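You operate a simulated robot arm through the tools that you are given. There is no shell and no other tool. Be economical: measure what you need, move in short steps, check, and stop when the job is done.

You are at the controls of a simulated robot arm. One attempt, no reset.

JOB
Sponge off the rack slime and the ledge grime with soap.
Fine: soap the orange sponge on the soap bar first and put it back on its spot. What is to be rubbed or washed off counts as gone when no trace of it is left.
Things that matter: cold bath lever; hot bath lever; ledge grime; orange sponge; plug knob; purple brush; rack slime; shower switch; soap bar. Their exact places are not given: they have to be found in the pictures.

The check looks at the end state, three seconds after you hand in, the way a careful person would. Anything else that was tipped, shoved, dropped, spilled or broken makes it a failure.

ROBOT AND FRAMES
A 6-joint arm with a two-finger parallel gripper on a trunk, on a base that drives. Base frame: it is fixed to the floor where the robot stands at the start and does not move with it; the origin is under the middle of the robot, x ahead of it, y to its left, z up. Lengths are in mm, angles in rad, forces in N, time in s.
With the tool pointing down near the work surface it reaches from about 200 to 840 mm from the robot's upright axis, wherever it stands. Its first joint turns from -2.897 to 2.897 rad. Places, roughly: cold bath lever [900, 1200, 800]; hot bath lever [1000, 1300, 700]; ledge grime [1100, 1200, 900]; plug knob [1200, 1400, 900]; rack slime [700, -100, 600]; shower switch [1000, 1100, 900]; soap bar [600, -300, 600]. Payload 3.91 kg.
The tool frame sits at the grasp point between the pads (the TCP): z along the fingers, y along the line on which they close. The tips reach 30 mm beyond it. Largest opening 110 mm; finger width 20, thickness 10; the body of the gripper, 48 by 112 mm, starts 55 mm behind the TCP.
Orientation is that of the tool frame in the base frame, as a unit quaternion [x, y, z, w]. With the fingers straight down and closing along the base's y, the tool's x points along the base's -x, its y along +y and its z along -z.

CONTROLS
- The arm moves only by the tool servo_tool. Its argument "commands" is a list of rows, each an object of numbers (a shift or turn left out is 0, a gripper value left out holds the last): "x", "y", "z": the shift along the tool's x, y, z in mm; "rx", "ry", "rz": the turn, a rotation vector about the tool's x, y, z in rad; "claw": the finger opening in mm, from 0 to 110. In form: [{"x": .., "y": .., "z": .., "rx": .., "ry": .., "rz": .., "claw": ..}, ...]. A call has 1 to 12 rows; each row shifts and turns the commanded pose from where the row before left it, along the tool's axes as they then stand. A row lasts 0.2 s, in which the tool goes at most 50 mm and 0.15 rad; a call with a longer step from one row to the next is refused whole, and so is a gripper value outside its range. A pose out of reach is approached as far as the arm can. The call stops where the force on the tool passes 90 N (or 10 N more than at its start, if that is more) or the arm is blocked; 0.2 s more then pass. The fingers move at their own pace (about 108 mm/s each) and stop on an object; they squeeze with about 37 N. The grip force told is the motor's: it shows also when the fingers shut on nothing. Time passes only in rows, and 0.2 s behind the last, so rows that do not move let the fingers close. The reply holds the time, the measured pose of the TCP, the force on the tool along the base axes, the opening and the grip force, in the units named above and with some noise, with the torque about the TCP (base axes, N m) and any sound that the robot's microphone picked up, and new pictures: "show" is both (left out), scene, wrist or none.
- Cameras (640 x 400 px; columns grow to the right, rows downward): "scene" is now at [-91.2, -0.1, 1352.9]; the picture's right is [0.01, -1.00, 0.00], its down [-0.67, -0.00, -0.75] and it looks along [0.75, 0.00, -0.67] (base axes); focal length 295 px, centre (320, 200). "wrist" rides on the gripper at [77, 7, -115] in the tool frame; the picture's right is [-0.09, 1.00, 0.00], its down [-0.80, -0.07, -0.59] and it looks along [-0.59, -0.05, 0.80] (tool axes); focal length 270 px, centre (320, 200).
- lift_body(by): slides the trunk up (or, below 0, down) by that many mm; the arm and the scene camera ride with it, the base frame stays. It gives what a move gives, with no picture.
- steer(legs): drives the robot by 1 to 6 legs, each [ahead, left, turn to the left] in mm, mm and rad, along the robot's own axes; the way and the turn of a leg run together, so that a leg with both is an arc; at most 1500 mm and 3.142 rad a leg. The arm and the cameras ride along, it lands a little off, and it stops where it bumps. It gives what a move gives, and a new picture of the scene camera.
- head_to(pan, tilt): turns the head with the scene camera to pan (to the left, within 1.501 rad either way) and tilt (down, from -0.506 to 1.204), counted from straight ahead of the robot. It gives what a move gives, and a new picture of the scene camera.
- pixel_to_xyz(camera, pixels): for up to 12 pixels [column, row] of the newest picture of that camera ("zoom" is the newest enlarged one), the place [x, y, z] in the base frame of the surface seen there, good to about 3 mm. It takes no simulated time.
- zoom(camera, box): a new picture of the part [left, top, right, bottom] of that camera's present view, enlarged. It takes no simulated time.
- finish_job(): hands the job in; it is judged then, once.

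Go step by step. Measure first, check grasps and placings, and put right what went wrong. The budget is 80 turns and 260 pictures, counting those below and the enlarged ones. Unless the task says otherwise, let go and move clear before handing in, and close with one line.

The tools are called as a command line: name --argument value ..., lists and objects as JSON in quotes. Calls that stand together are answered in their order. servo_tool: Moves the arm, as the interface text tells. Its arguments: {"type":"object","properties":{"commands":{"type":"array","items":{"type":"object","properties":{"x":{"type":"number"},"y":{"type":"number"},"z":{"type":"number"},"rx":{"type":"number"},"ry":{"type":"number"},"rz":{"type":"number"},"claw":{"type":"number"}}}},"show":{"type":"string","enum":["both","scene","wrist","none"]}},"required":["commands"]} The other tools are called the same way: lift_body (by) slides the trunk up or down; steer (legs) drives the base; head_to (pan, tilt) turns the head that bears the scene camera; pixel_to_xyz (camera, pixels) gives the place of the surface under pixels of a picture; zoom (camera, box) takes an enlarged picture of a part of a camera's view; finish_job () hands the job in.

At the start:

```text
clock: 0.0
tool_pos: [424.3, 9.9, 933.8]
ee_rot: [0.0, 1.0, 0.0, 0.0]
force: [-0.4, -0.2, 0.5]
torque: [0.0, 0.01, -0.03]
width: 109.9
gripper_force: 0.0
trunk travel left (down, up): [-300.0, 240.0]
robot x, y, heading: [3.6, -1.1, 0.003]
head pan, tilt: [0.007, 0.733]
```

scene: 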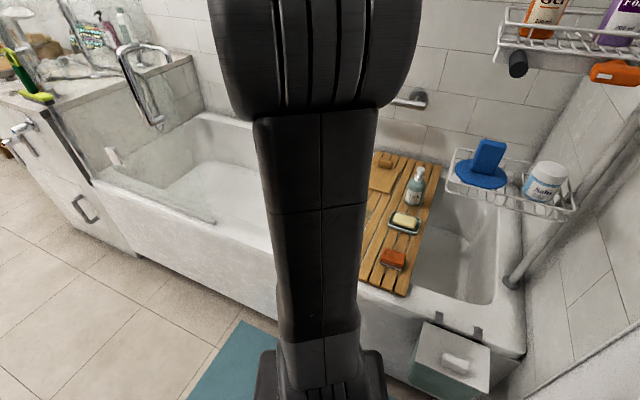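
wrist: 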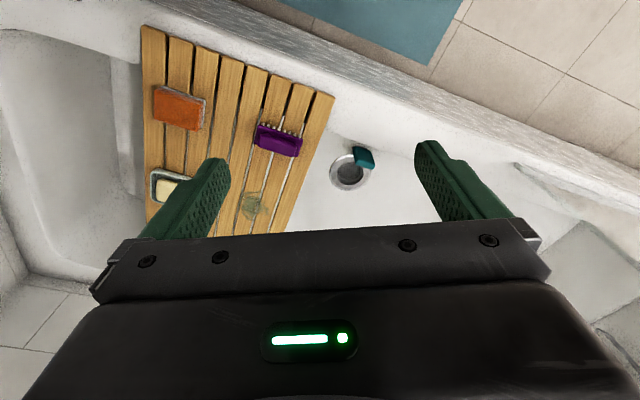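

The wrist view shows the orange sponge near (180,107), soap near (165,188), purple brush (278,138) and what looks like slime near (253,205). I'll measure these and zoom in.

pixel_to_xyz --camera "wrist" --pixels '[[180, 105], [157, 88], [205, 98], [198, 130], [154, 118], [165, 188], [278, 138], [253, 205], [246, 216], [262, 190], [230, 130], [150, 30]]'

zoom --camera "wrist" --box '[130, 20, 350, 240]'

zoom --camera "scene" --box '[360, 140, 480, 300]'

zoom --camera "scene" --box '[0, 0, 230, 230]'

```text
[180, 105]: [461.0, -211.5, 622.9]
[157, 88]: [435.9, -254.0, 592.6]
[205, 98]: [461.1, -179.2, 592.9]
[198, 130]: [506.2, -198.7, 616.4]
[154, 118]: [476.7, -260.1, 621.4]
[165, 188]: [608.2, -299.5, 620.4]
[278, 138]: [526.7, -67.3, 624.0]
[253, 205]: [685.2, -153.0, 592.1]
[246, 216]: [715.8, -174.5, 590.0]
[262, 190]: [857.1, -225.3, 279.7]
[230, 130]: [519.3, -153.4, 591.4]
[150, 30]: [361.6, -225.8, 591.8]
```

```text
1.82 times, centred on (240, 130) of wrist
```

zoom: 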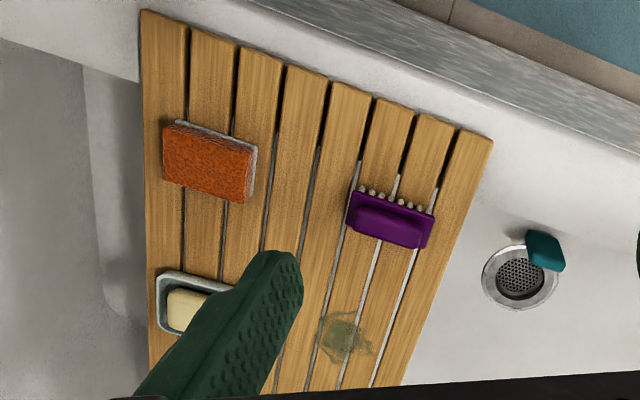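

```text
2.50 times, centred on (420, 220) of scene
```

zoom: 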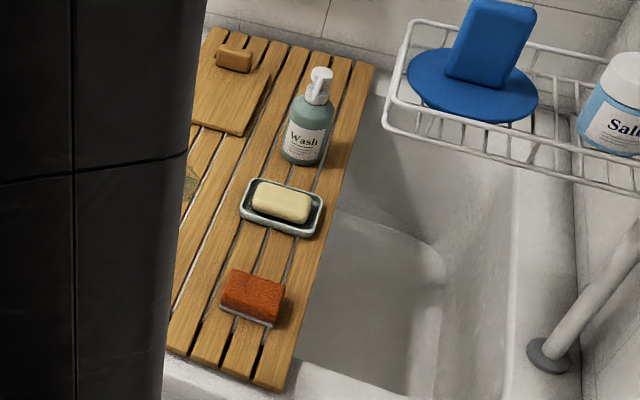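

```text
1.74 times, centred on (115, 115) of scene
```

zoom: 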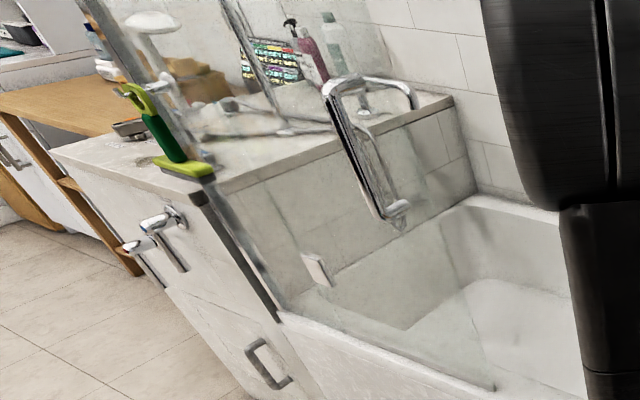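

The sponge is near (470,-220), top at z≈622. I'll move above it for a closer wrist view.

servo_tool --commands '[{"y": -45}, {"y": -45}, {"y": -45}, {"y": -45}, {"y": -45}, {"x": -30, "z": 30}, {"z": 40}]'

```text
clock: 1.6
tool_pos: [458.7, -215.4, 861.9]
ee_rot: [0.001, 1.0, 0.0, -0.001]
force: [0.0, -0.2, -0.2]
torque: [-0.02, -0.01, 0.01]
width: 110.1
gripper_force: 0.2
trunk travel left (down, up): [-300.0, 240.0]
robot x, y, heading: [-0.2, 2.3, 0.0]
head pan, tilt: [0.007, 0.733]
```

scene: 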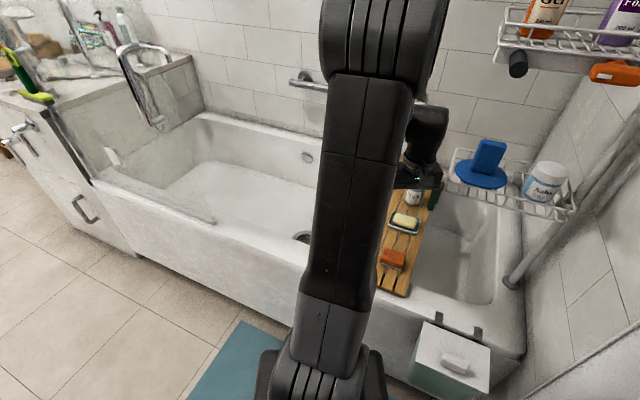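
wrist: 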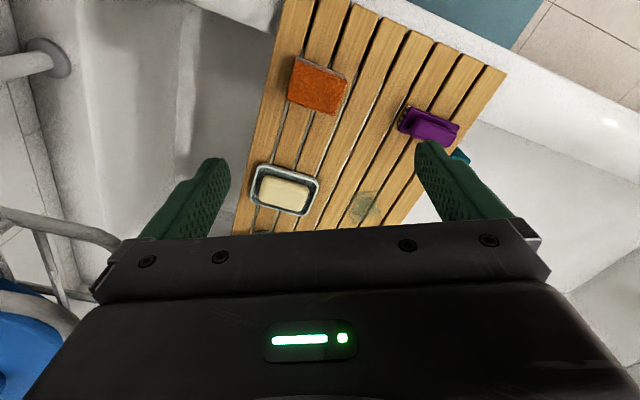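

pixel_to_xyz --camera "wrist" --pixels '[[298, 60], [346, 78], [333, 112], [290, 94], [318, 88], [292, 58], [264, 185], [310, 195], [284, 193], [352, 196], [378, 202], [362, 216]]'

zoom --camera "wrist" --box '[240, 40, 400, 240]'

zoom --camera "scene" --box '[370, 180, 450, 300]'

```text
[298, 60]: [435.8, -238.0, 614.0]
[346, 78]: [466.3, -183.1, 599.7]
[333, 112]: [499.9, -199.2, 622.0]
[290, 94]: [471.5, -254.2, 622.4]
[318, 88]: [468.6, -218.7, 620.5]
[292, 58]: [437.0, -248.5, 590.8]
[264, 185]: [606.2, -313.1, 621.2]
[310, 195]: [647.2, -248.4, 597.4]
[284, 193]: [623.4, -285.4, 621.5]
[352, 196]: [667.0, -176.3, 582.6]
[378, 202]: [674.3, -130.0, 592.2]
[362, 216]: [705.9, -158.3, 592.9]
```

```text
2.00 times, centred on (320, 140) of wrist
```

zoom: 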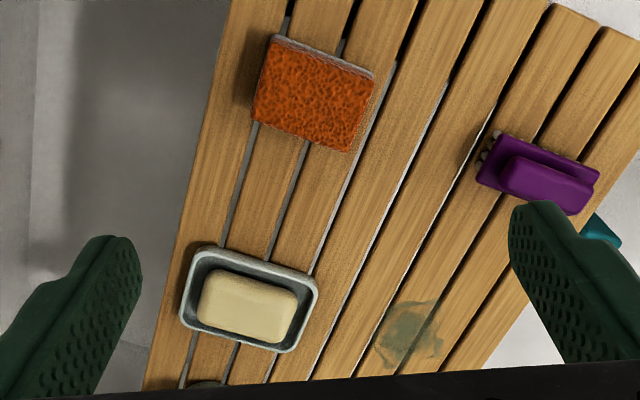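

```text
3.33 times, centred on (410, 240) of scene
```

zoom: 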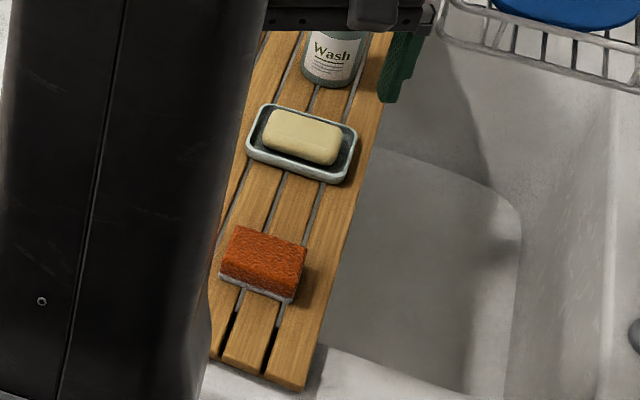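

pixel_to_xyz --camera "wrist" --pixels '[[302, 67], [342, 80], [332, 111], [291, 96], [297, 64], [344, 77], [318, 103], [320, 73], [270, 60], [380, 80]]'

zoom --camera "wrist" --box '[280, 50, 360, 120]'

```text
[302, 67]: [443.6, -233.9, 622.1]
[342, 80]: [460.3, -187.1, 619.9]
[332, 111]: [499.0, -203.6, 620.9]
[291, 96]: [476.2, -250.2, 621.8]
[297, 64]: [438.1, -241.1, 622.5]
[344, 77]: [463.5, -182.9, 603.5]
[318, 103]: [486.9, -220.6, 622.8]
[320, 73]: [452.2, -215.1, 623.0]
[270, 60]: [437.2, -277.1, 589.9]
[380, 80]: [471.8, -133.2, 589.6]
```

```text
5.71 times, centred on (320, 85) of wrist
```

zoom: 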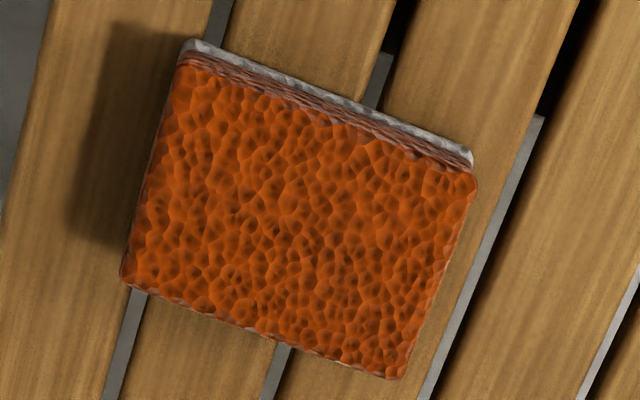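

Sponge top is about 60×42 mm, centre (467.5,-220.5), long side turned ~0.40 rad from y. I'll align the tool to it and lower partway.

servo_tool --commands '[{"x": -8.8, "y": -5, "z": 30}, {"rz": 0.135, "z": 30}, {"rz": 0.135, "z": 30}, {"rz": 0.13, "z": 40}, {"z": 30}, {}]'

```text
clock: 3.0
tool_pos: [466.0, -219.4, 701.3]
ee_rot: [0.199, 0.98, 0.001, -0.001]
force: [0.0, 0.4, 0.1]
torque: [-0.03, 0.03, 0.02]
width: 110.1
gripper_force: 0.1
trunk travel left (down, up): [-300.0, 240.0]
robot x, y, heading: [1.2, 1.7, 0.001]
head pan, tilt: [0.007, 0.733]
```

scene: 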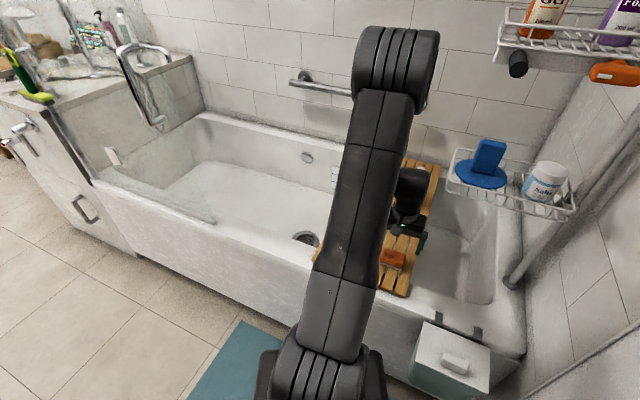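
wrist: 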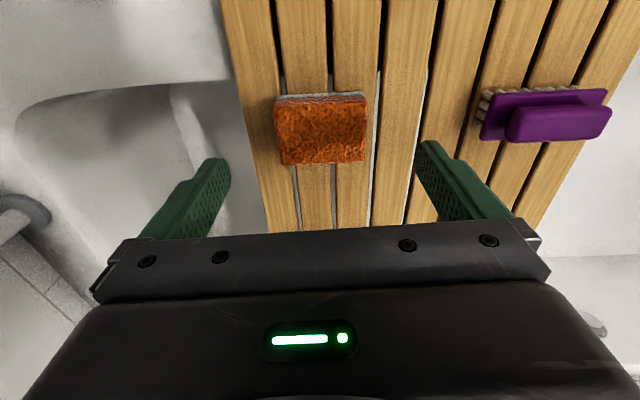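

The sponge is centred between the fingers (column ~321) and aligned. Lowering to z≈633 and closing.

servo_tool --commands '[{"z": 40}, {"z": 29, "x": -1}, {}, {"claw": 50}, {"claw": 50}, {"claw": 50}]'

```text
clock: 4.4
tool_pos: [466.5, -220.8, 631.7]
ee_rot: [0.198, 0.98, 0.0, -0.002]
force: [0.3, -0.3, 0.7]
torque: [-0.01, -0.02, 0.0]
width: 68.6
gripper_force: 37.0
trunk travel left (down, up): [-300.0, 240.0]
robot x, y, heading: [0.5, 0.9, 0.001]
head pan, tilt: [0.007, 0.733]
```

scene: 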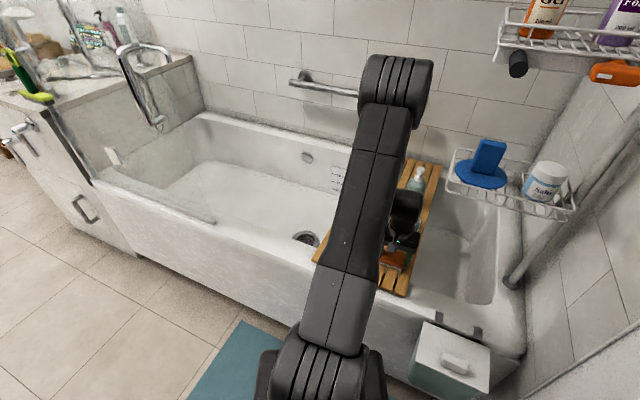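
wrist: 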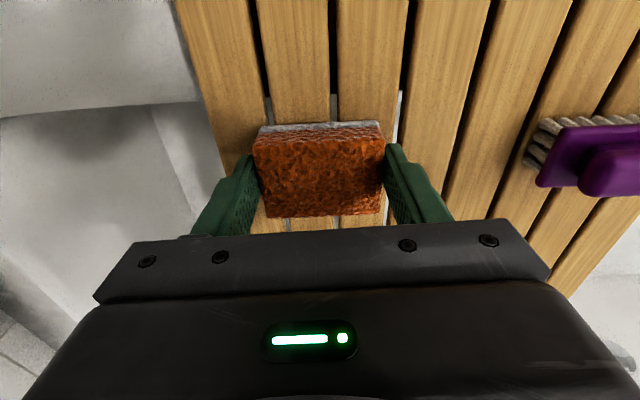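

Gripped (opening 68.6 mm); the home pose is TCP (466.5,-220.8,631.7). Lifting and moving over the soap at about (622,-285).

servo_tool --commands '[{"z": -40}, {"z": -40}, {"x": -45}, {"x": -45}, {"x": -45}, {"x": -33, "y": 2}, {}]'

```text
clock: 6.0
tool_pos: [623.9, -282.9, 711.9]
ee_rot: [0.198, 0.98, 0.0, -0.001]
force: [0.6, 0.8, 0.4]
torque: [-0.03, -0.02, -0.01]
width: 68.3
gripper_force: 37.3
trunk travel left (down, up): [-300.0, 240.0]
robot x, y, heading: [-2.4, 0.5, 0.0]
head pan, tilt: [0.007, 0.733]
```

scene: 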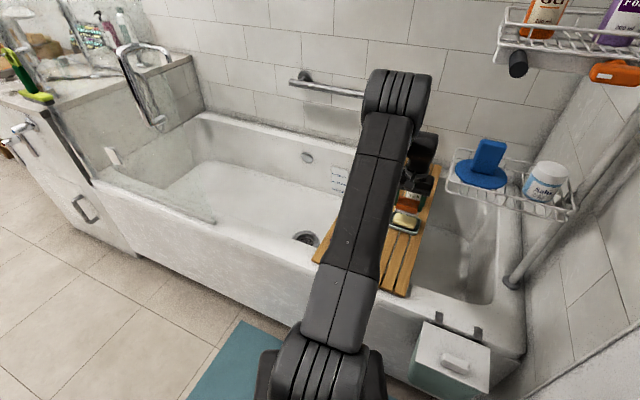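
wrist: 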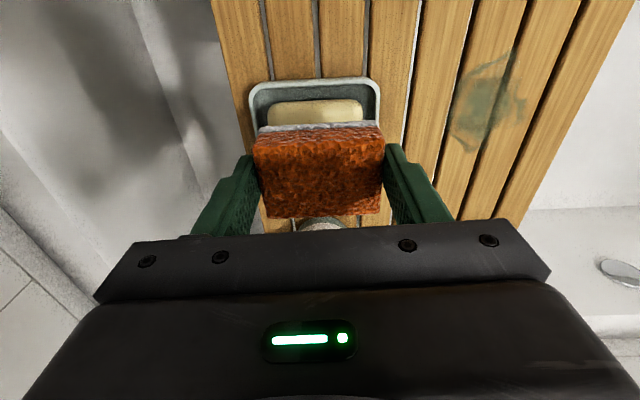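

Something round shows at (320,222), probably the bottle; I'll measure it, the soap and the slime before lowering.

pixel_to_xyz --camera "wrist" --pixels '[[320, 222], [300, 224], [340, 224], [275, 108], [315, 103], [358, 103], [316, 117], [255, 110], [378, 100], [490, 70], [480, 140], [515, 95]]'

pixel_to_xyz --camera "scene" --pixels '[[403, 215], [407, 221], [395, 223], [417, 226], [427, 183], [420, 170]]'

zoom --camera "scene" --box '[360, 120, 460, 260]'

zoom --camera "wrist" --box '[420, 20, 580, 180]'

```text
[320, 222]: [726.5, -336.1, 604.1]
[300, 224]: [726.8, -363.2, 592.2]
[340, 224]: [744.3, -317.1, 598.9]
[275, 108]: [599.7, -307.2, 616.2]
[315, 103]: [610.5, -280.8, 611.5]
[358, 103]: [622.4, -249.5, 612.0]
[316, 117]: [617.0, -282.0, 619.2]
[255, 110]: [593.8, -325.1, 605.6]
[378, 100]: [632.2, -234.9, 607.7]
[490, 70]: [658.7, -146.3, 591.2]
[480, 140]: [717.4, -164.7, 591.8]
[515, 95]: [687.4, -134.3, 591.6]
```

```text
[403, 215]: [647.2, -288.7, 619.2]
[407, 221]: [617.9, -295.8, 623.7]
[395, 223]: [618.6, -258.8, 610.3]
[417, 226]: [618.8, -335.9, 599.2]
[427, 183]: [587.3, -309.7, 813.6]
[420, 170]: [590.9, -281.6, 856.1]
```

```text
2.86 times, centred on (410, 190) of scene
```

zoom: 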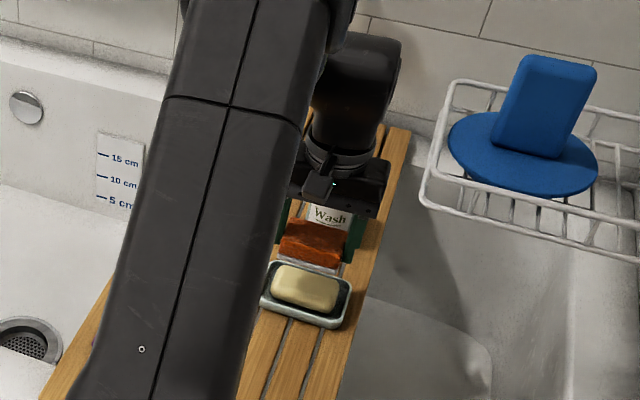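

```text
2.50 times, centred on (500, 100) of wrist
```

zoom: 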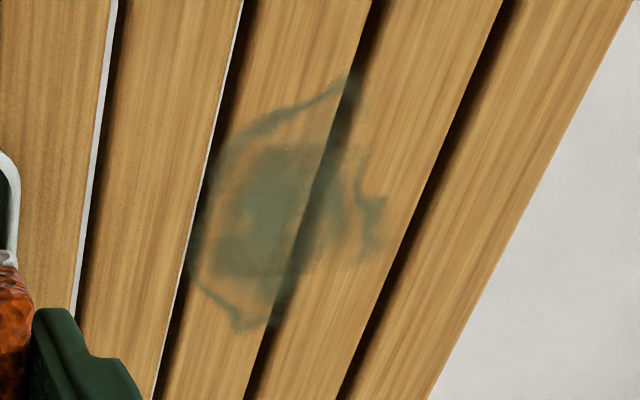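

Bottle front is ~110 mm ahead, so clear. Soap top z≈621 centred around (626,-287); lowering the sponge slowly until contact.

servo_tool --commands '[{"x": -3, "y": -2, "z": 30}, {"z": 10}, {"z": 5}, {"z": 3}, {}]' --show "none"

```text
clock: 7.2
tool_pos: [622.2, -284.9, 666.2]
ee_rot: [0.198, 0.98, -0.001, 0.0]
force: [0.1, 0.0, -0.1]
torque: [-0.02, 0.02, 0.0]
width: 68.4
gripper_force: 37.0
trunk travel left (down, up): [-300.0, 240.0]
robot x, y, heading: [-1.7, -2.5, 0.002]
head pan, tilt: [0.007, 0.733]
```

No contact yet at z≈665; continuing in 2 mm steps.

servo_tool --commands '[{"z": 2}, {"z": 2}, {"z": 2}, {}]' --show "wrist"

```text
clock: 8.2
tool_pos: [624.0, -287.1, 660.4]
ee_rot: [0.198, 0.98, 0.0, 0.0]
force: [-1.2, 0.1, 14.0]
torque: [0.03, 0.05, -0.01]
width: 68.3
gripper_force: 37.2
trunk travel left (down, up): [-300.0, 240.0]
robot x, y, heading: [1.0, 0.4, 0.0]
head pan, tilt: [0.007, 0.733]
```

wrist: 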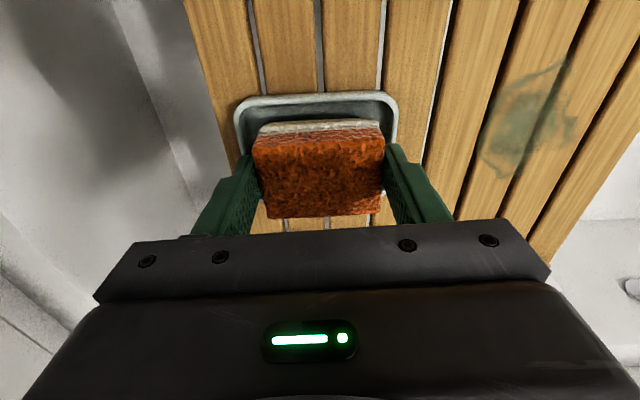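

Contact with 14 N, sponge on the soap. A small gentle rub.

servo_tool --commands '[{"y": 5}, {"y": -5}, {"y": -5}, {"y": 5}, {"y": 5}, {"y": -5}, {"y": -5}, {"y": 5}, {}]' --show "wrist"

```text
clock: 10.2
tool_pos: [622.5, -285.7, 660.4]
ee_rot: [0.2, 0.98, 0.0, 0.0]
force: [4.1, -0.2, 15.4]
torque: [0.06, -0.17, -0.03]
width: 68.5
gripper_force: 36.8
trunk travel left (down, up): [-300.0, 240.0]
robot x, y, heading: [-5.3, 0.6, 0.0]
head pan, tilt: [0.007, 0.733]
```

wrist: 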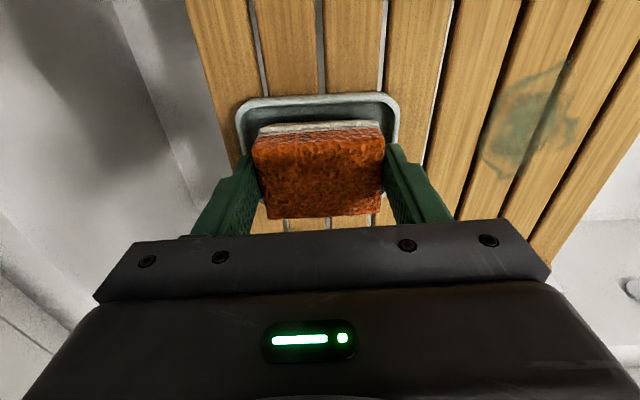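

Soaping done with the soap unmoved. Lifting and moving over towards the slime near (684,-156), with a look before it.

servo_tool --commands '[{"z": -35}, {"z": -35}, {"y": 45}, {"x": 35, "y": 40}, {"x": 35}, {}]'

```text
refused: row 4 steps farther than a row can; nothing moved
```

servo_tool --commands '[{"z": -35}, {"z": -35}, {"y": 45}, {"x": 25, "y": 40}, {"x": 40}, {}]'

```text
clock: 11.6
tool_pos: [596.6, -184.8, 729.7]
ee_rot: [0.199, 0.98, 0.0, -0.001]
force: [1.3, -0.1, -0.2]
torque: [0.0, 0.02, -0.03]
width: 68.5
gripper_force: 37.1
trunk travel left (down, up): [-300.0, 240.0]
robot x, y, heading: [0.1, -4.2, -0.002]
head pan, tilt: [0.007, 0.733]
```

scene: 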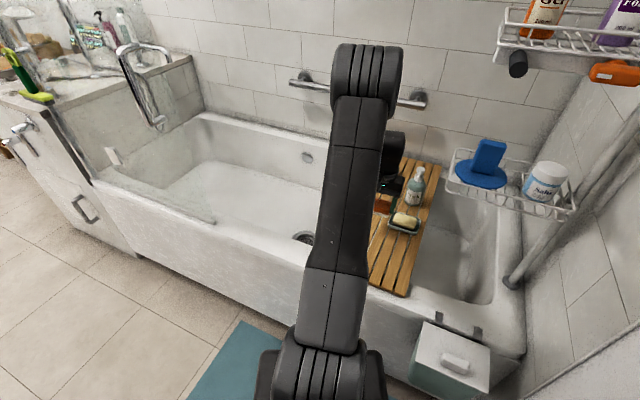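
wrist: 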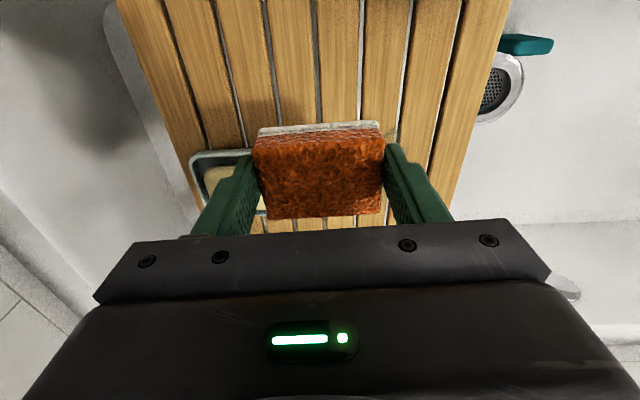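

The slime spans about ±45 mm (tool x) by ±30 mm (tool y) around (687,-156). Moving over its centre and lowering until contact.

servo_tool --commands '[{"y": 40}, {"x": -36, "y": 21}, {"x": -36}, {"z": 40}, {"z": 40}, {"z": 10}, {"z": 3}, {}]' --show "wrist"

```text
clock: 13.4
tool_pos: [688.1, -155.1, 636.3]
ee_rot: [0.198, 0.98, 0.0, -0.001]
force: [0.4, 0.3, -1.0]
torque: [-0.01, 0.02, -0.01]
width: 68.5
gripper_force: 37.0
trunk travel left (down, up): [-300.0, 240.0]
robot x, y, heading: [-1.0, 2.1, -0.001]
head pan, tilt: [0.007, 0.733]
```

wrist: 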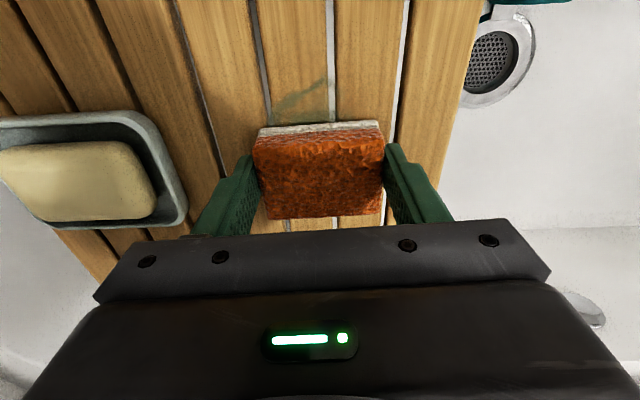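

servo_tool --commands '[{"z": 2}, {"z": 2}, {"z": 1}, {}]' --show "none"

pixel_to_xyz --camera "wrist" --pixels '[[328, 78], [272, 110], [300, 98]]'

```text
clock: 14.4
tool_pos: [687.9, -155.5, 631.1]
ee_rot: [0.198, 0.98, 0.0, -0.001]
force: [0.6, 0.1, -0.4]
torque: [0.04, -0.02, -0.06]
width: 68.4
gripper_force: 37.9
trunk travel left (down, up): [-300.0, 240.0]
robot x, y, heading: [1.8, -1.7, 0.004]
head pan, tilt: [0.007, 0.733]
```

```text
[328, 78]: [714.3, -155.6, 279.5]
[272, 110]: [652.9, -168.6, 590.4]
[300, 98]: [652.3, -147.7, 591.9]
```

No contact yet at z=631; stepping on.

servo_tool --commands '[{"z": 1}, {"z": 1}, {"z": 1}, {}]' --show "none"

```text
clock: 15.4
tool_pos: [687.3, -155.2, 629.5]
ee_rot: [0.199, 0.98, 0.0, 0.002]
force: [3.4, 1.9, 21.4]
torque: [0.05, 0.06, 0.01]
width: 68.4
gripper_force: 36.9
trunk travel left (down, up): [-300.0, 240.0]
robot x, y, heading: [1.3, 2.0, 0.0]
head pan, tilt: [0.007, 0.733]
```

Contact at 21 N. Rubbing along the slats in several strokes.

servo_tool --commands '[{"x": 15}, {"x": 15}, {"x": 12}, {"x": -21}, {"x": -21}, {"x": -20}, {"x": -22}, {"x": 20, "y": 6}, {"x": 22, "y": 6}, {"x": 21}, {"x": 21}]' --show "none"

servo_tool --commands '[{"x": -21}, {"x": -21}, {"x": -21}, {"x": -21}, {"y": -12}, {"y": -12}, {"x": 21}, {"x": 21}, {"x": 21}, {"x": 21}, {"x": -21}, {"x": -21}]' --show "wrist"

```text
clock: 17.8
tool_pos: [653.1, -127.1, 627.6]
ee_rot: [0.198, 0.98, 0.0, 0.0]
force: [-0.3, -0.1, -0.8]
torque: [0.01, -0.02, 0.01]
width: 68.4
gripper_force: 37.0
trunk travel left (down, up): [-300.0, 240.0]
robot x, y, heading: [-1.7, 0.1, -0.001]
head pan, tilt: [0.007, 0.733]
```

```text
clock: 20.4
tool_pos: [682.2, -165.5, 627.6]
ee_rot: [0.199, 0.98, 0.0, 0.001]
force: [0.5, -0.2, 0.0]
torque: [0.02, 0.0, 0.01]
width: 68.5
gripper_force: 37.2
trunk travel left (down, up): [-300.0, 240.0]
robot x, y, heading: [-0.9, -1.9, -0.0]
head pan, tilt: [0.007, 0.733]
```

wrist: 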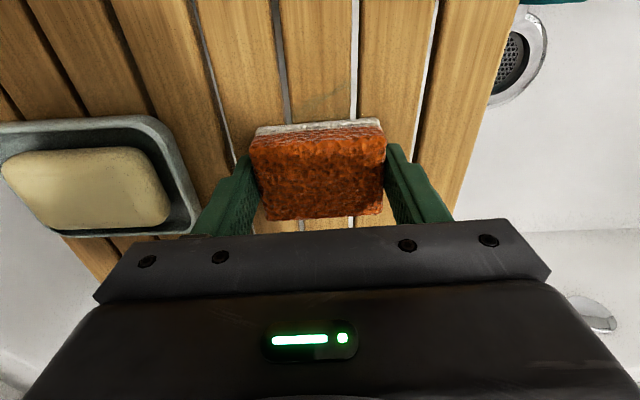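

The slime is fading, with a faint trace at (325,95), but the force dropped to 0 (sponge slipped slightly up in the grip). Lowering slightly and rubbing again.

servo_tool --commands '[{"z": 1}, {"z": 1}, {}]' --show "none"

```text
clock: 21.2
tool_pos: [682.1, -165.9, 627.9]
ee_rot: [0.199, 0.98, 0.0, 0.001]
force: [1.7, -2.8, 9.7]
torque: [-0.07, 0.02, -0.03]
width: 68.3
gripper_force: 37.4
trunk travel left (down, up): [-300.0, 240.0]
robot x, y, heading: [0.7, -0.0, 0.003]
head pan, tilt: [0.007, 0.733]
```

servo_tool --commands '[{"x": 15}, {"x": 15}, {"x": 15, "y": 4}, {"y": 10}, {"y": 10}, {"x": -15}, {"x": -15}, {"x": -15}, {"x": -15}, {"x": -15}, {"x": -15}, {"y": -12}]' --show "none"

servo_tool --commands '[{"z": 0.5, "x": 15}, {"x": 15}, {"x": 15}, {"x": 15}, {"x": 15}, {"x": 15}, {"y": -14}, {"x": -15}, {"x": -15}, {"x": -15}, {"x": -15}, {"x": -15}]' --show "none"

servo_tool --commands '[{"x": -15}, {"z": -40}, {"x": 40}, {"x": 40}, {"x": 40, "z": -20}, {"x": 30, "z": -20}]' --show "both"

```text
clock: 23.8
tool_pos: [730.4, -172.9, 627.0]
ee_rot: [0.197, 0.98, -0.001, 0.002]
force: [5.3, 5.9, 10.9]
torque: [0.22, -0.11, 0.0]
width: 68.3
gripper_force: 36.8
trunk travel left (down, up): [-300.0, 240.0]
robot x, y, heading: [1.0, 1.8, 0.002]
head pan, tilt: [0.007, 0.733]
```

```text
clock: 26.4
tool_pos: [709.5, -177.7, 625.7]
ee_rot: [0.199, 0.98, -0.001, 0.0]
force: [-10.7, 3.7, 15.0]
torque: [0.09, 0.4, 0.0]
width: 68.3
gripper_force: 36.7
trunk travel left (down, up): [-300.0, 240.0]
robot x, y, heading: [3.6, 0.7, -0.0]
head pan, tilt: [0.007, 0.733]
```

```text
clock: 27.8
tool_pos: [584.7, -124.8, 704.9]
ee_rot: [0.198, 0.98, -0.001, -0.001]
force: [0.1, 0.3, -0.3]
torque: [0.01, 0.01, 0.01]
width: 68.4
gripper_force: 37.3
trunk travel left (down, up): [-300.0, 240.0]
robot x, y, heading: [0.2, 0.3, -0.004]
head pan, tilt: [0.007, 0.733]
```

scene: 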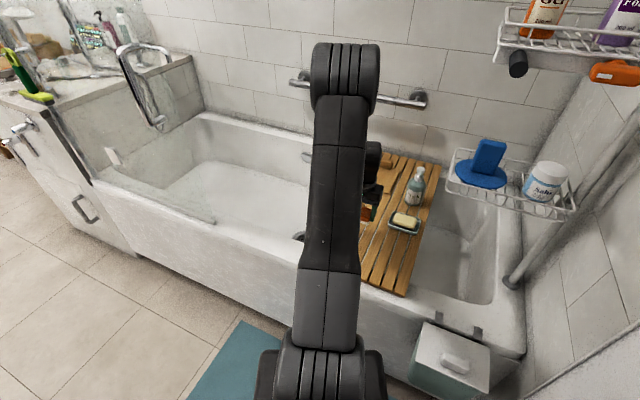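
wrist: 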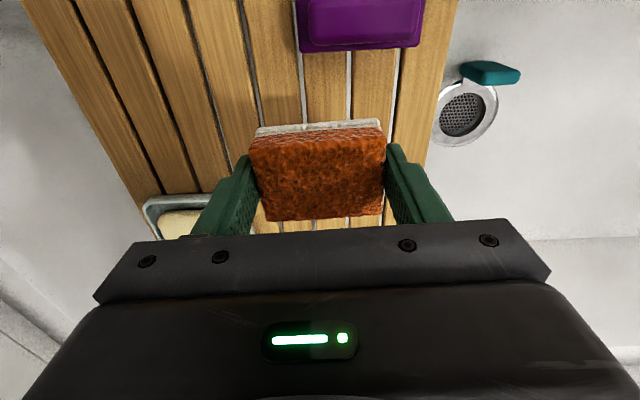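

I need an unobstructed view of the slime spot, so I'll shift right above the soap area where it was visible before.

servo_tool --commands '[{"y": -45, "z": -20}, {"y": -45}, {"y": -45}, {"x": -40}, {"x": -5}, {}]' --show "wrist"

zoom --camera "wrist" --box '[380, 20, 580, 220]'

```text
clock: 29.2
tool_pos: [573.0, -267.8, 725.7]
ee_rot: [0.198, 0.98, -0.001, -0.001]
force: [-0.8, 0.8, -0.6]
torque: [-0.01, -0.02, -0.01]
width: 68.2
gripper_force: 37.2
trunk travel left (down, up): [-300.0, 240.0]
robot x, y, heading: [0.1, 1.1, -0.001]
head pan, tilt: [0.007, 0.733]
```

wrist: 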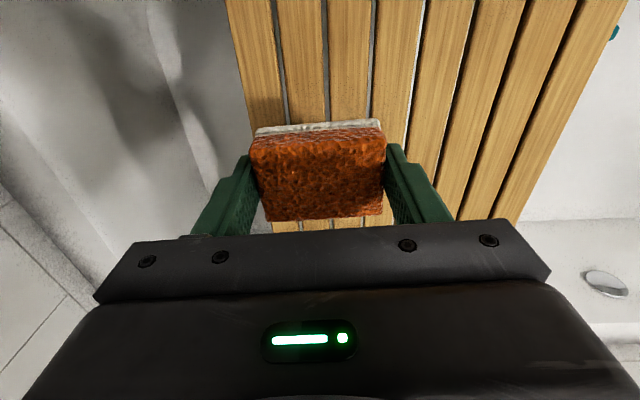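

```text
2.00 times, centred on (480, 120) of wrist
```

zoom: 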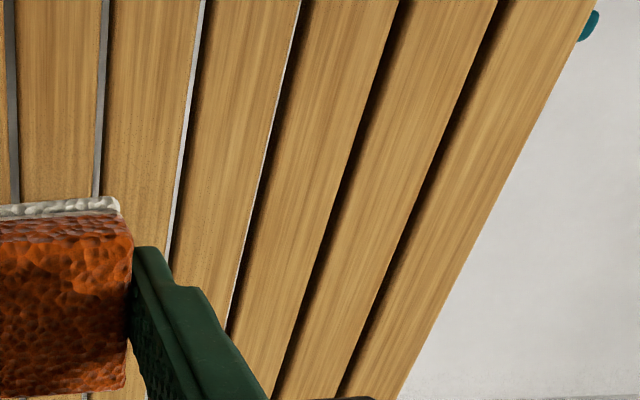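

pixel_to_xyz --camera "wrist" --pixels '[[480, 120], [470, 90], [470, 180], [450, 150], [440, 180], [490, 180]]'

zoom --camera "wrist" --box '[410, 80, 530, 220]'

head_to --pan 1.0 --tilt 0.4

```text
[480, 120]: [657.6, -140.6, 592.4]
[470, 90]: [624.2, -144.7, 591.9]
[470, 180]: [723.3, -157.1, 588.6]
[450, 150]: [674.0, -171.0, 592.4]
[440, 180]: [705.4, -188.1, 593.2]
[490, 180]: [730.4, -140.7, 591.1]
```

```text
2.86 times, centred on (470, 150) of wrist
```

zoom: 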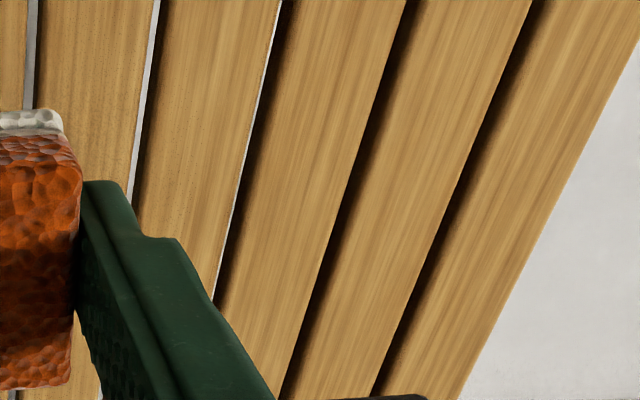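

```text
clock: 30.5
tool_pos: [574.5, -267.4, 725.2]
ee_rot: [0.198, 0.98, 0.0, -0.001]
force: [-0.7, -0.8, -0.4]
torque: [0.0, 0.01, -0.03]
width: 68.5
gripper_force: 36.9
trunk travel left (down, up): [-300.0, 240.0]
robot x, y, heading: [-0.7, 1.6, 0.0]
head pan, tilt: [1.0, 0.4]
```

scene: 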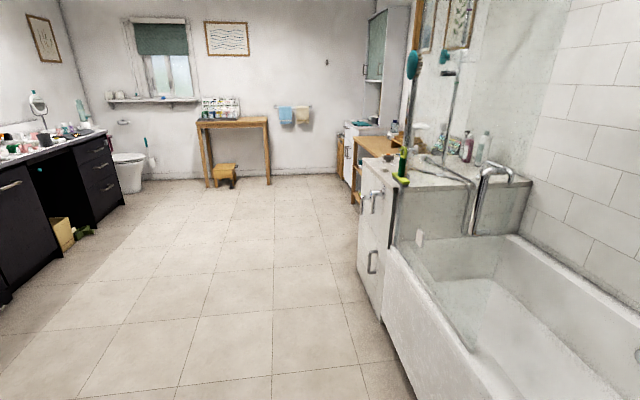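

The slime is completely gone. Now finding the ledge grime: zooming on the ledge.

zoom --camera "scene" --box '[350, 120, 550, 260]'

pixel_to_xyz --camera "scene" --pixels '[[420, 178], [450, 172], [500, 165], [400, 180], [405, 160], [372, 195], [480, 200], [388, 158], [440, 160], [420, 240], [400, 260], [530, 182]]'

```text
2.86 times, centred on (450, 190) of scene
```

zoom: 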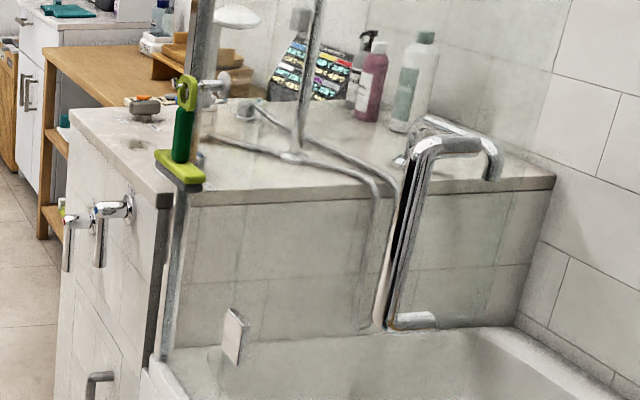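

```text
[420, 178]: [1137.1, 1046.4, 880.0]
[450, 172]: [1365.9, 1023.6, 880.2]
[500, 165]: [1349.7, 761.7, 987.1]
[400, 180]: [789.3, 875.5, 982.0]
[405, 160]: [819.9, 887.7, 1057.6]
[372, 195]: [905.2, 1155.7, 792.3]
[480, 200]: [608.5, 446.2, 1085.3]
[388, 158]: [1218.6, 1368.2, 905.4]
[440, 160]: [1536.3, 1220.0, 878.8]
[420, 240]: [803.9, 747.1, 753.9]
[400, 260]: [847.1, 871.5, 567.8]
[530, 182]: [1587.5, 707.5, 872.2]
```

zoom --camera "scene" --box '[355, 140, 435, 210]'

pixel_to_xyz --camera "scene" --pixels '[[385, 171], [383, 169], [389, 172], [386, 178], [378, 160], [408, 182], [404, 172], [393, 186], [385, 196], [374, 201], [400, 157], [365, 162]]'

```text
5.71 times, centred on (395, 175) of scene
```

zoom: 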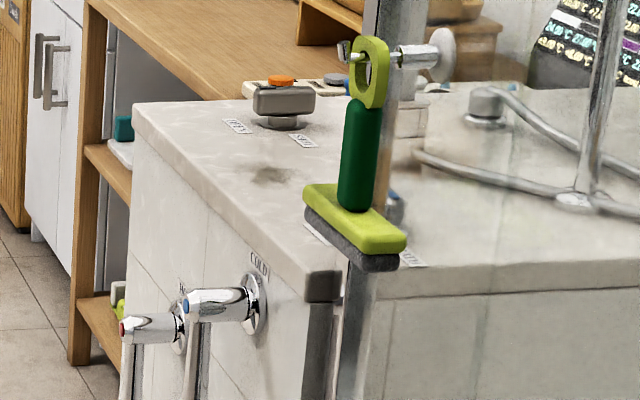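

```text
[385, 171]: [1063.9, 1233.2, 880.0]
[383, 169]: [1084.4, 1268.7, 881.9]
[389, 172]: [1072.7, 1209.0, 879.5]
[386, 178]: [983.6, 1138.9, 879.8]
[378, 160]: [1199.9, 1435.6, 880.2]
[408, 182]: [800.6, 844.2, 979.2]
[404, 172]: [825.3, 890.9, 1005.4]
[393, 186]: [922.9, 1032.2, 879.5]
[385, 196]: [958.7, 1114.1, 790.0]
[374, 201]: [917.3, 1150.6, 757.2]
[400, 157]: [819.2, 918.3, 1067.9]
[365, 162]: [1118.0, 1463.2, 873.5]
```

Grime is at about (1070,1225,880), ~50 mm inside the ledge's outer edge. I'll lift and retract the arm close to the robot before driving, straightening the tool.

servo_tool --commands '[{"z": -45}, {"z": -45}, {"z": -45}, {"z": -45}, {"z": -25}, {"x": 40, "y": 16.5}, {"x": 40, "y": 16.5}, {"x": 40, "y": 16.5}, {"x": 40, "y": 16.5}, {"x": 40, "y": 16.5}, {"x": 40, "y": 16.5}, {"x": 40, "y": 16.5}]' --show "none"

servo_tool --commands '[{"x": 20, "y": 16.5}, {"rz": -0.135}, {"rz": -0.135}, {"rz": -0.13}, {}]' --show "wrist"

head_to --pan 1.5 --tilt 0.6

head_to --pan 0.6 --tilt 0.5

```text
clock: 33.1
tool_pos: [361.2, -54.6, 930.3]
ee_rot: [0.198, 0.98, 0.001, 0.0]
force: [0.4, -0.6, 0.2]
torque: [0.05, 0.01, -0.04]
width: 68.2
gripper_force: 36.9
trunk travel left (down, up): [-300.0, 240.0]
robot x, y, heading: [-0.1, -0.4, 0.0]
head pan, tilt: [1.0, 0.4]
```

```text
clock: 34.3
tool_pos: [349.2, -30.5, 930.7]
ee_rot: [0.0, 1.0, 0.0, -0.001]
force: [-0.6, 0.5, 0.3]
torque: [0.0, 0.01, 0.02]
width: 68.4
gripper_force: 36.9
trunk travel left (down, up): [-300.0, 240.0]
robot x, y, heading: [0.1, 0.7, 0.001]
head pan, tilt: [1.0, 0.4]
```

wrist: 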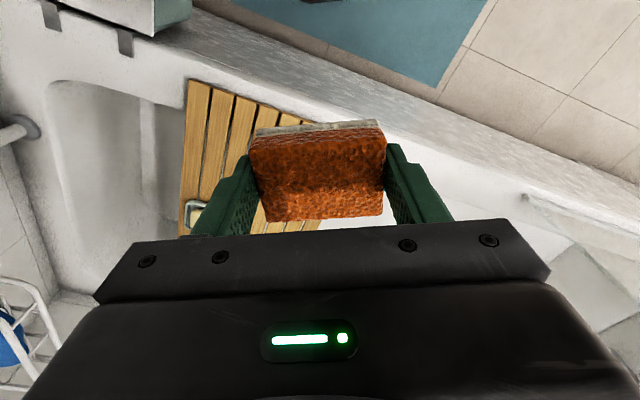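

```text
clock: 35.2
tool_pos: [348.8, -31.0, 931.0]
ee_rot: [-0.001, 1.0, 0.0, -0.001]
force: [-0.8, 0.1, 0.3]
torque: [0.0, 0.0, -0.01]
width: 68.3
gripper_force: 37.0
trunk travel left (down, up): [-300.0, 240.0]
robot x, y, heading: [2.8, -0.5, 0.001]
head pan, tilt: [1.499, 0.6]
```

scene: 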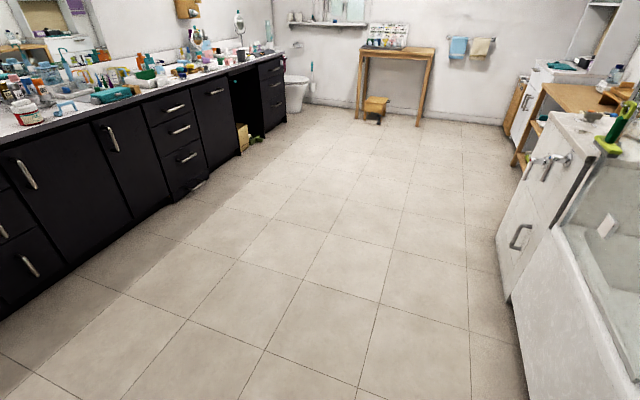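

```text
clock: 36.4
tool_pos: [349.5, -30.7, 931.0]
ee_rot: [0.0, 1.0, 0.0, -0.002]
force: [0.8, -0.1, -0.5]
torque: [-0.02, -0.01, 0.01]
width: 68.5
gripper_force: 37.2
trunk travel left (down, up): [-300.0, 240.0]
robot x, y, heading: [1.3, 3.0, -0.003]
head pan, tilt: [0.6, 0.499]
```

scene: 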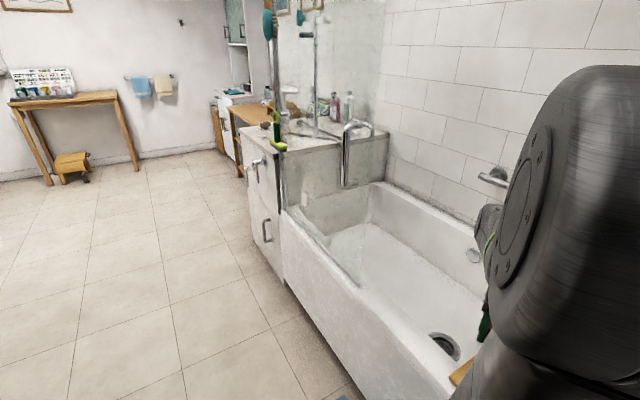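

The floor along the bath is clear. Driving: turn left to face along the bath, go ~1540 mm with 100 mm extra clearance, and turn back to face the cabinet (heading -0.40).

steer --legs '[[0, 0, 1.17], [800, 60, 0], [740, 40, 0]]'

head_to --pan -1.2 --tilt 0.5

```text
clock: 47.4
tool_pos: [691.6, 1798.9, 930.6]
ee_rot: [-0.549, 0.836, -0.001, 0.0]
force: [-0.4, -0.7, 0.2]
torque: [-0.01, 0.05, 0.0]
width: 68.1
gripper_force: 36.6
trunk travel left (down, up): [-300.0, 240.0]
robot x, y, heading: [524.1, 1486.9, 1.162]
head pan, tilt: [0.6, 0.499]
```

scene: 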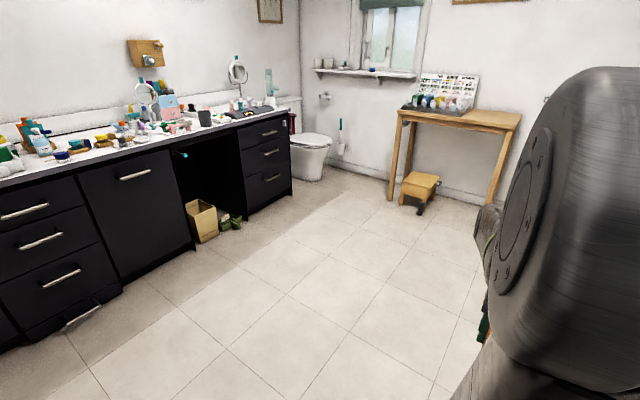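

```text
clock: 49.2
tool_pos: [691.9, 1798.7, 930.4]
ee_rot: [-0.549, 0.836, 0.0, -0.001]
force: [-0.3, -0.1, -1.1]
torque: [0.02, -0.03, 0.0]
width: 68.4
gripper_force: 37.1
trunk travel left (down, up): [-300.0, 240.0]
robot x, y, heading: [523.7, 1488.6, 1.162]
head pan, tilt: [-1.201, 0.499]
```

scene: 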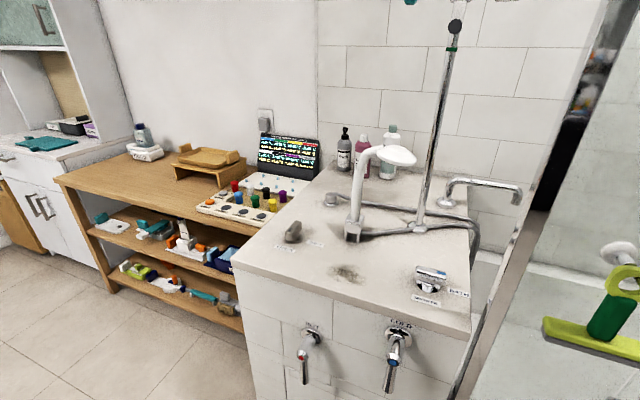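

Great view of the ledge: grime at (345,273), plug knob (293,232), shower switch (430,278), hand shower (370,190). Measuring them.

pixel_to_xyz --camera "scene" --pixels '[[345, 273], [330, 270], [360, 275], [345, 265], [350, 282], [293, 230], [430, 275], [430, 290], [352, 235], [400, 155], [360, 180], [300, 325]]'

zoom --camera "scene" --box '[260, 200, 460, 325]'

```text
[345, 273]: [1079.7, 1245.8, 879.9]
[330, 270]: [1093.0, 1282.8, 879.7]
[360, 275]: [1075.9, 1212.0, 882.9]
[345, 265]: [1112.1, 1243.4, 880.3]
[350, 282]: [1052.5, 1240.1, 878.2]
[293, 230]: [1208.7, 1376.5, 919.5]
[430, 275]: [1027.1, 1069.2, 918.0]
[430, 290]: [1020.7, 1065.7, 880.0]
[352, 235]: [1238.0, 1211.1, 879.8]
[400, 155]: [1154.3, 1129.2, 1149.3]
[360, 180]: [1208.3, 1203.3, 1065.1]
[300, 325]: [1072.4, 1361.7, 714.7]
```

```text
3.20 times, centred on (360, 262) of scene
```

zoom: 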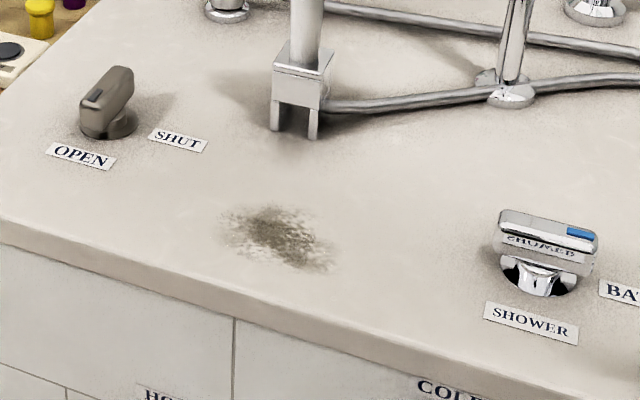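

Grime centre ≈ (1080,1245,880), roughly ±45 mm along the ledge and ±30 mm across; switch, knob and hand shower are 170 mm or farther. Raising the trunk and turning to face the cabinet.

lift_body --by 200

steer --legs '[[0, 0, -1.562]]'

head_to --pan 0.35 --tilt 0.75

```text
clock: 51.4
tool_pos: [691.1, 1798.8, 1129.3]
ee_rot: [-0.549, 0.836, -0.001, -0.001]
force: [-1.4, -0.5, -1.0]
torque: [-0.02, 0.01, 0.0]
width: 68.4
gripper_force: 37.5
trunk travel left (down, up): [-500.0, 40.0]
robot x, y, heading: [521.1, 1487.3, 1.163]
head pan, tilt: [-1.201, 0.499]
```

```text
clock: 55.6
tool_pos: [833.6, 1319.9, 1129.1]
ee_rot: [0.205, 0.979, 0.001, -0.001]
force: [0.3, -0.1, -0.6]
torque: [0.02, -0.02, 0.02]
width: 68.6
gripper_force: 37.3
trunk travel left (down, up): [-500.0, 40.0]
robot x, y, heading: [524.5, 1489.6, -0.414]
head pan, tilt: [-1.201, 0.499]
```

scene: 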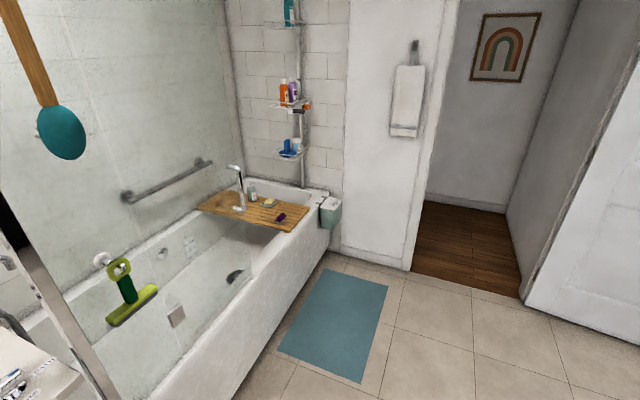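

```text
clock: 57.2
tool_pos: [832.3, 1319.5, 1130.8]
ee_rot: [0.205, 0.979, 0.0, 0.0]
force: [-0.1, 0.3, -0.2]
torque: [-0.03, 0.02, -0.01]
width: 68.6
gripper_force: 37.3
trunk travel left (down, up): [-500.0, 40.0]
robot x, y, heading: [522.2, 1491.4, -0.414]
head pan, tilt: [0.351, 0.75]
```

scene: 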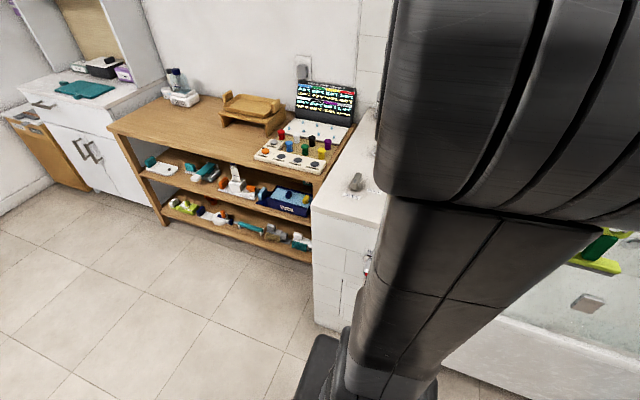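

Tool is at (833,1319,1130). I'll lower to z≈1000 and move forward partway, looking with the wrist camera.

servo_tool --commands '[{"z": 45}, {"z": 45}, {"z": 40}, {"x": -40, "y": 8}, {"x": -40, "y": 8}, {"x": -40, "y": 8}, {"x": -40, "y": 7}, {}]'

```text
clock: 59.0
tool_pos: [992.0, 1284.8, 998.3]
ee_rot: [0.206, 0.979, 0.001, -0.001]
force: [0.0, -0.6, 0.5]
torque: [0.01, 0.01, 0.01]
width: 68.1
gripper_force: 36.8
trunk travel left (down, up): [-500.0, 40.0]
robot x, y, heading: [525.6, 1491.1, -0.415]
head pan, tilt: [0.351, 0.75]
```

scene: 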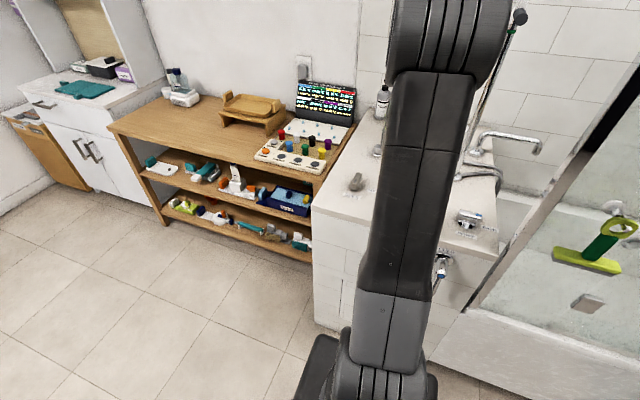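
wrist: 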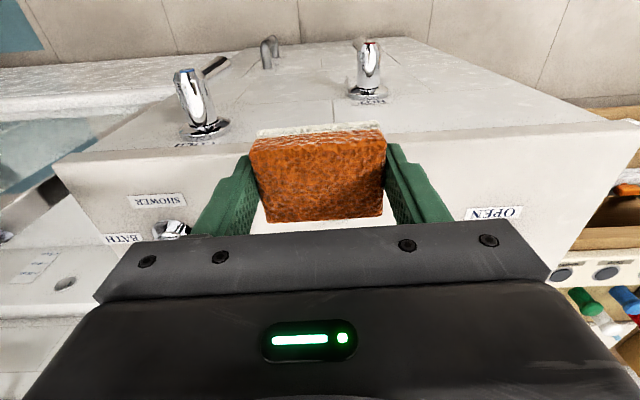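

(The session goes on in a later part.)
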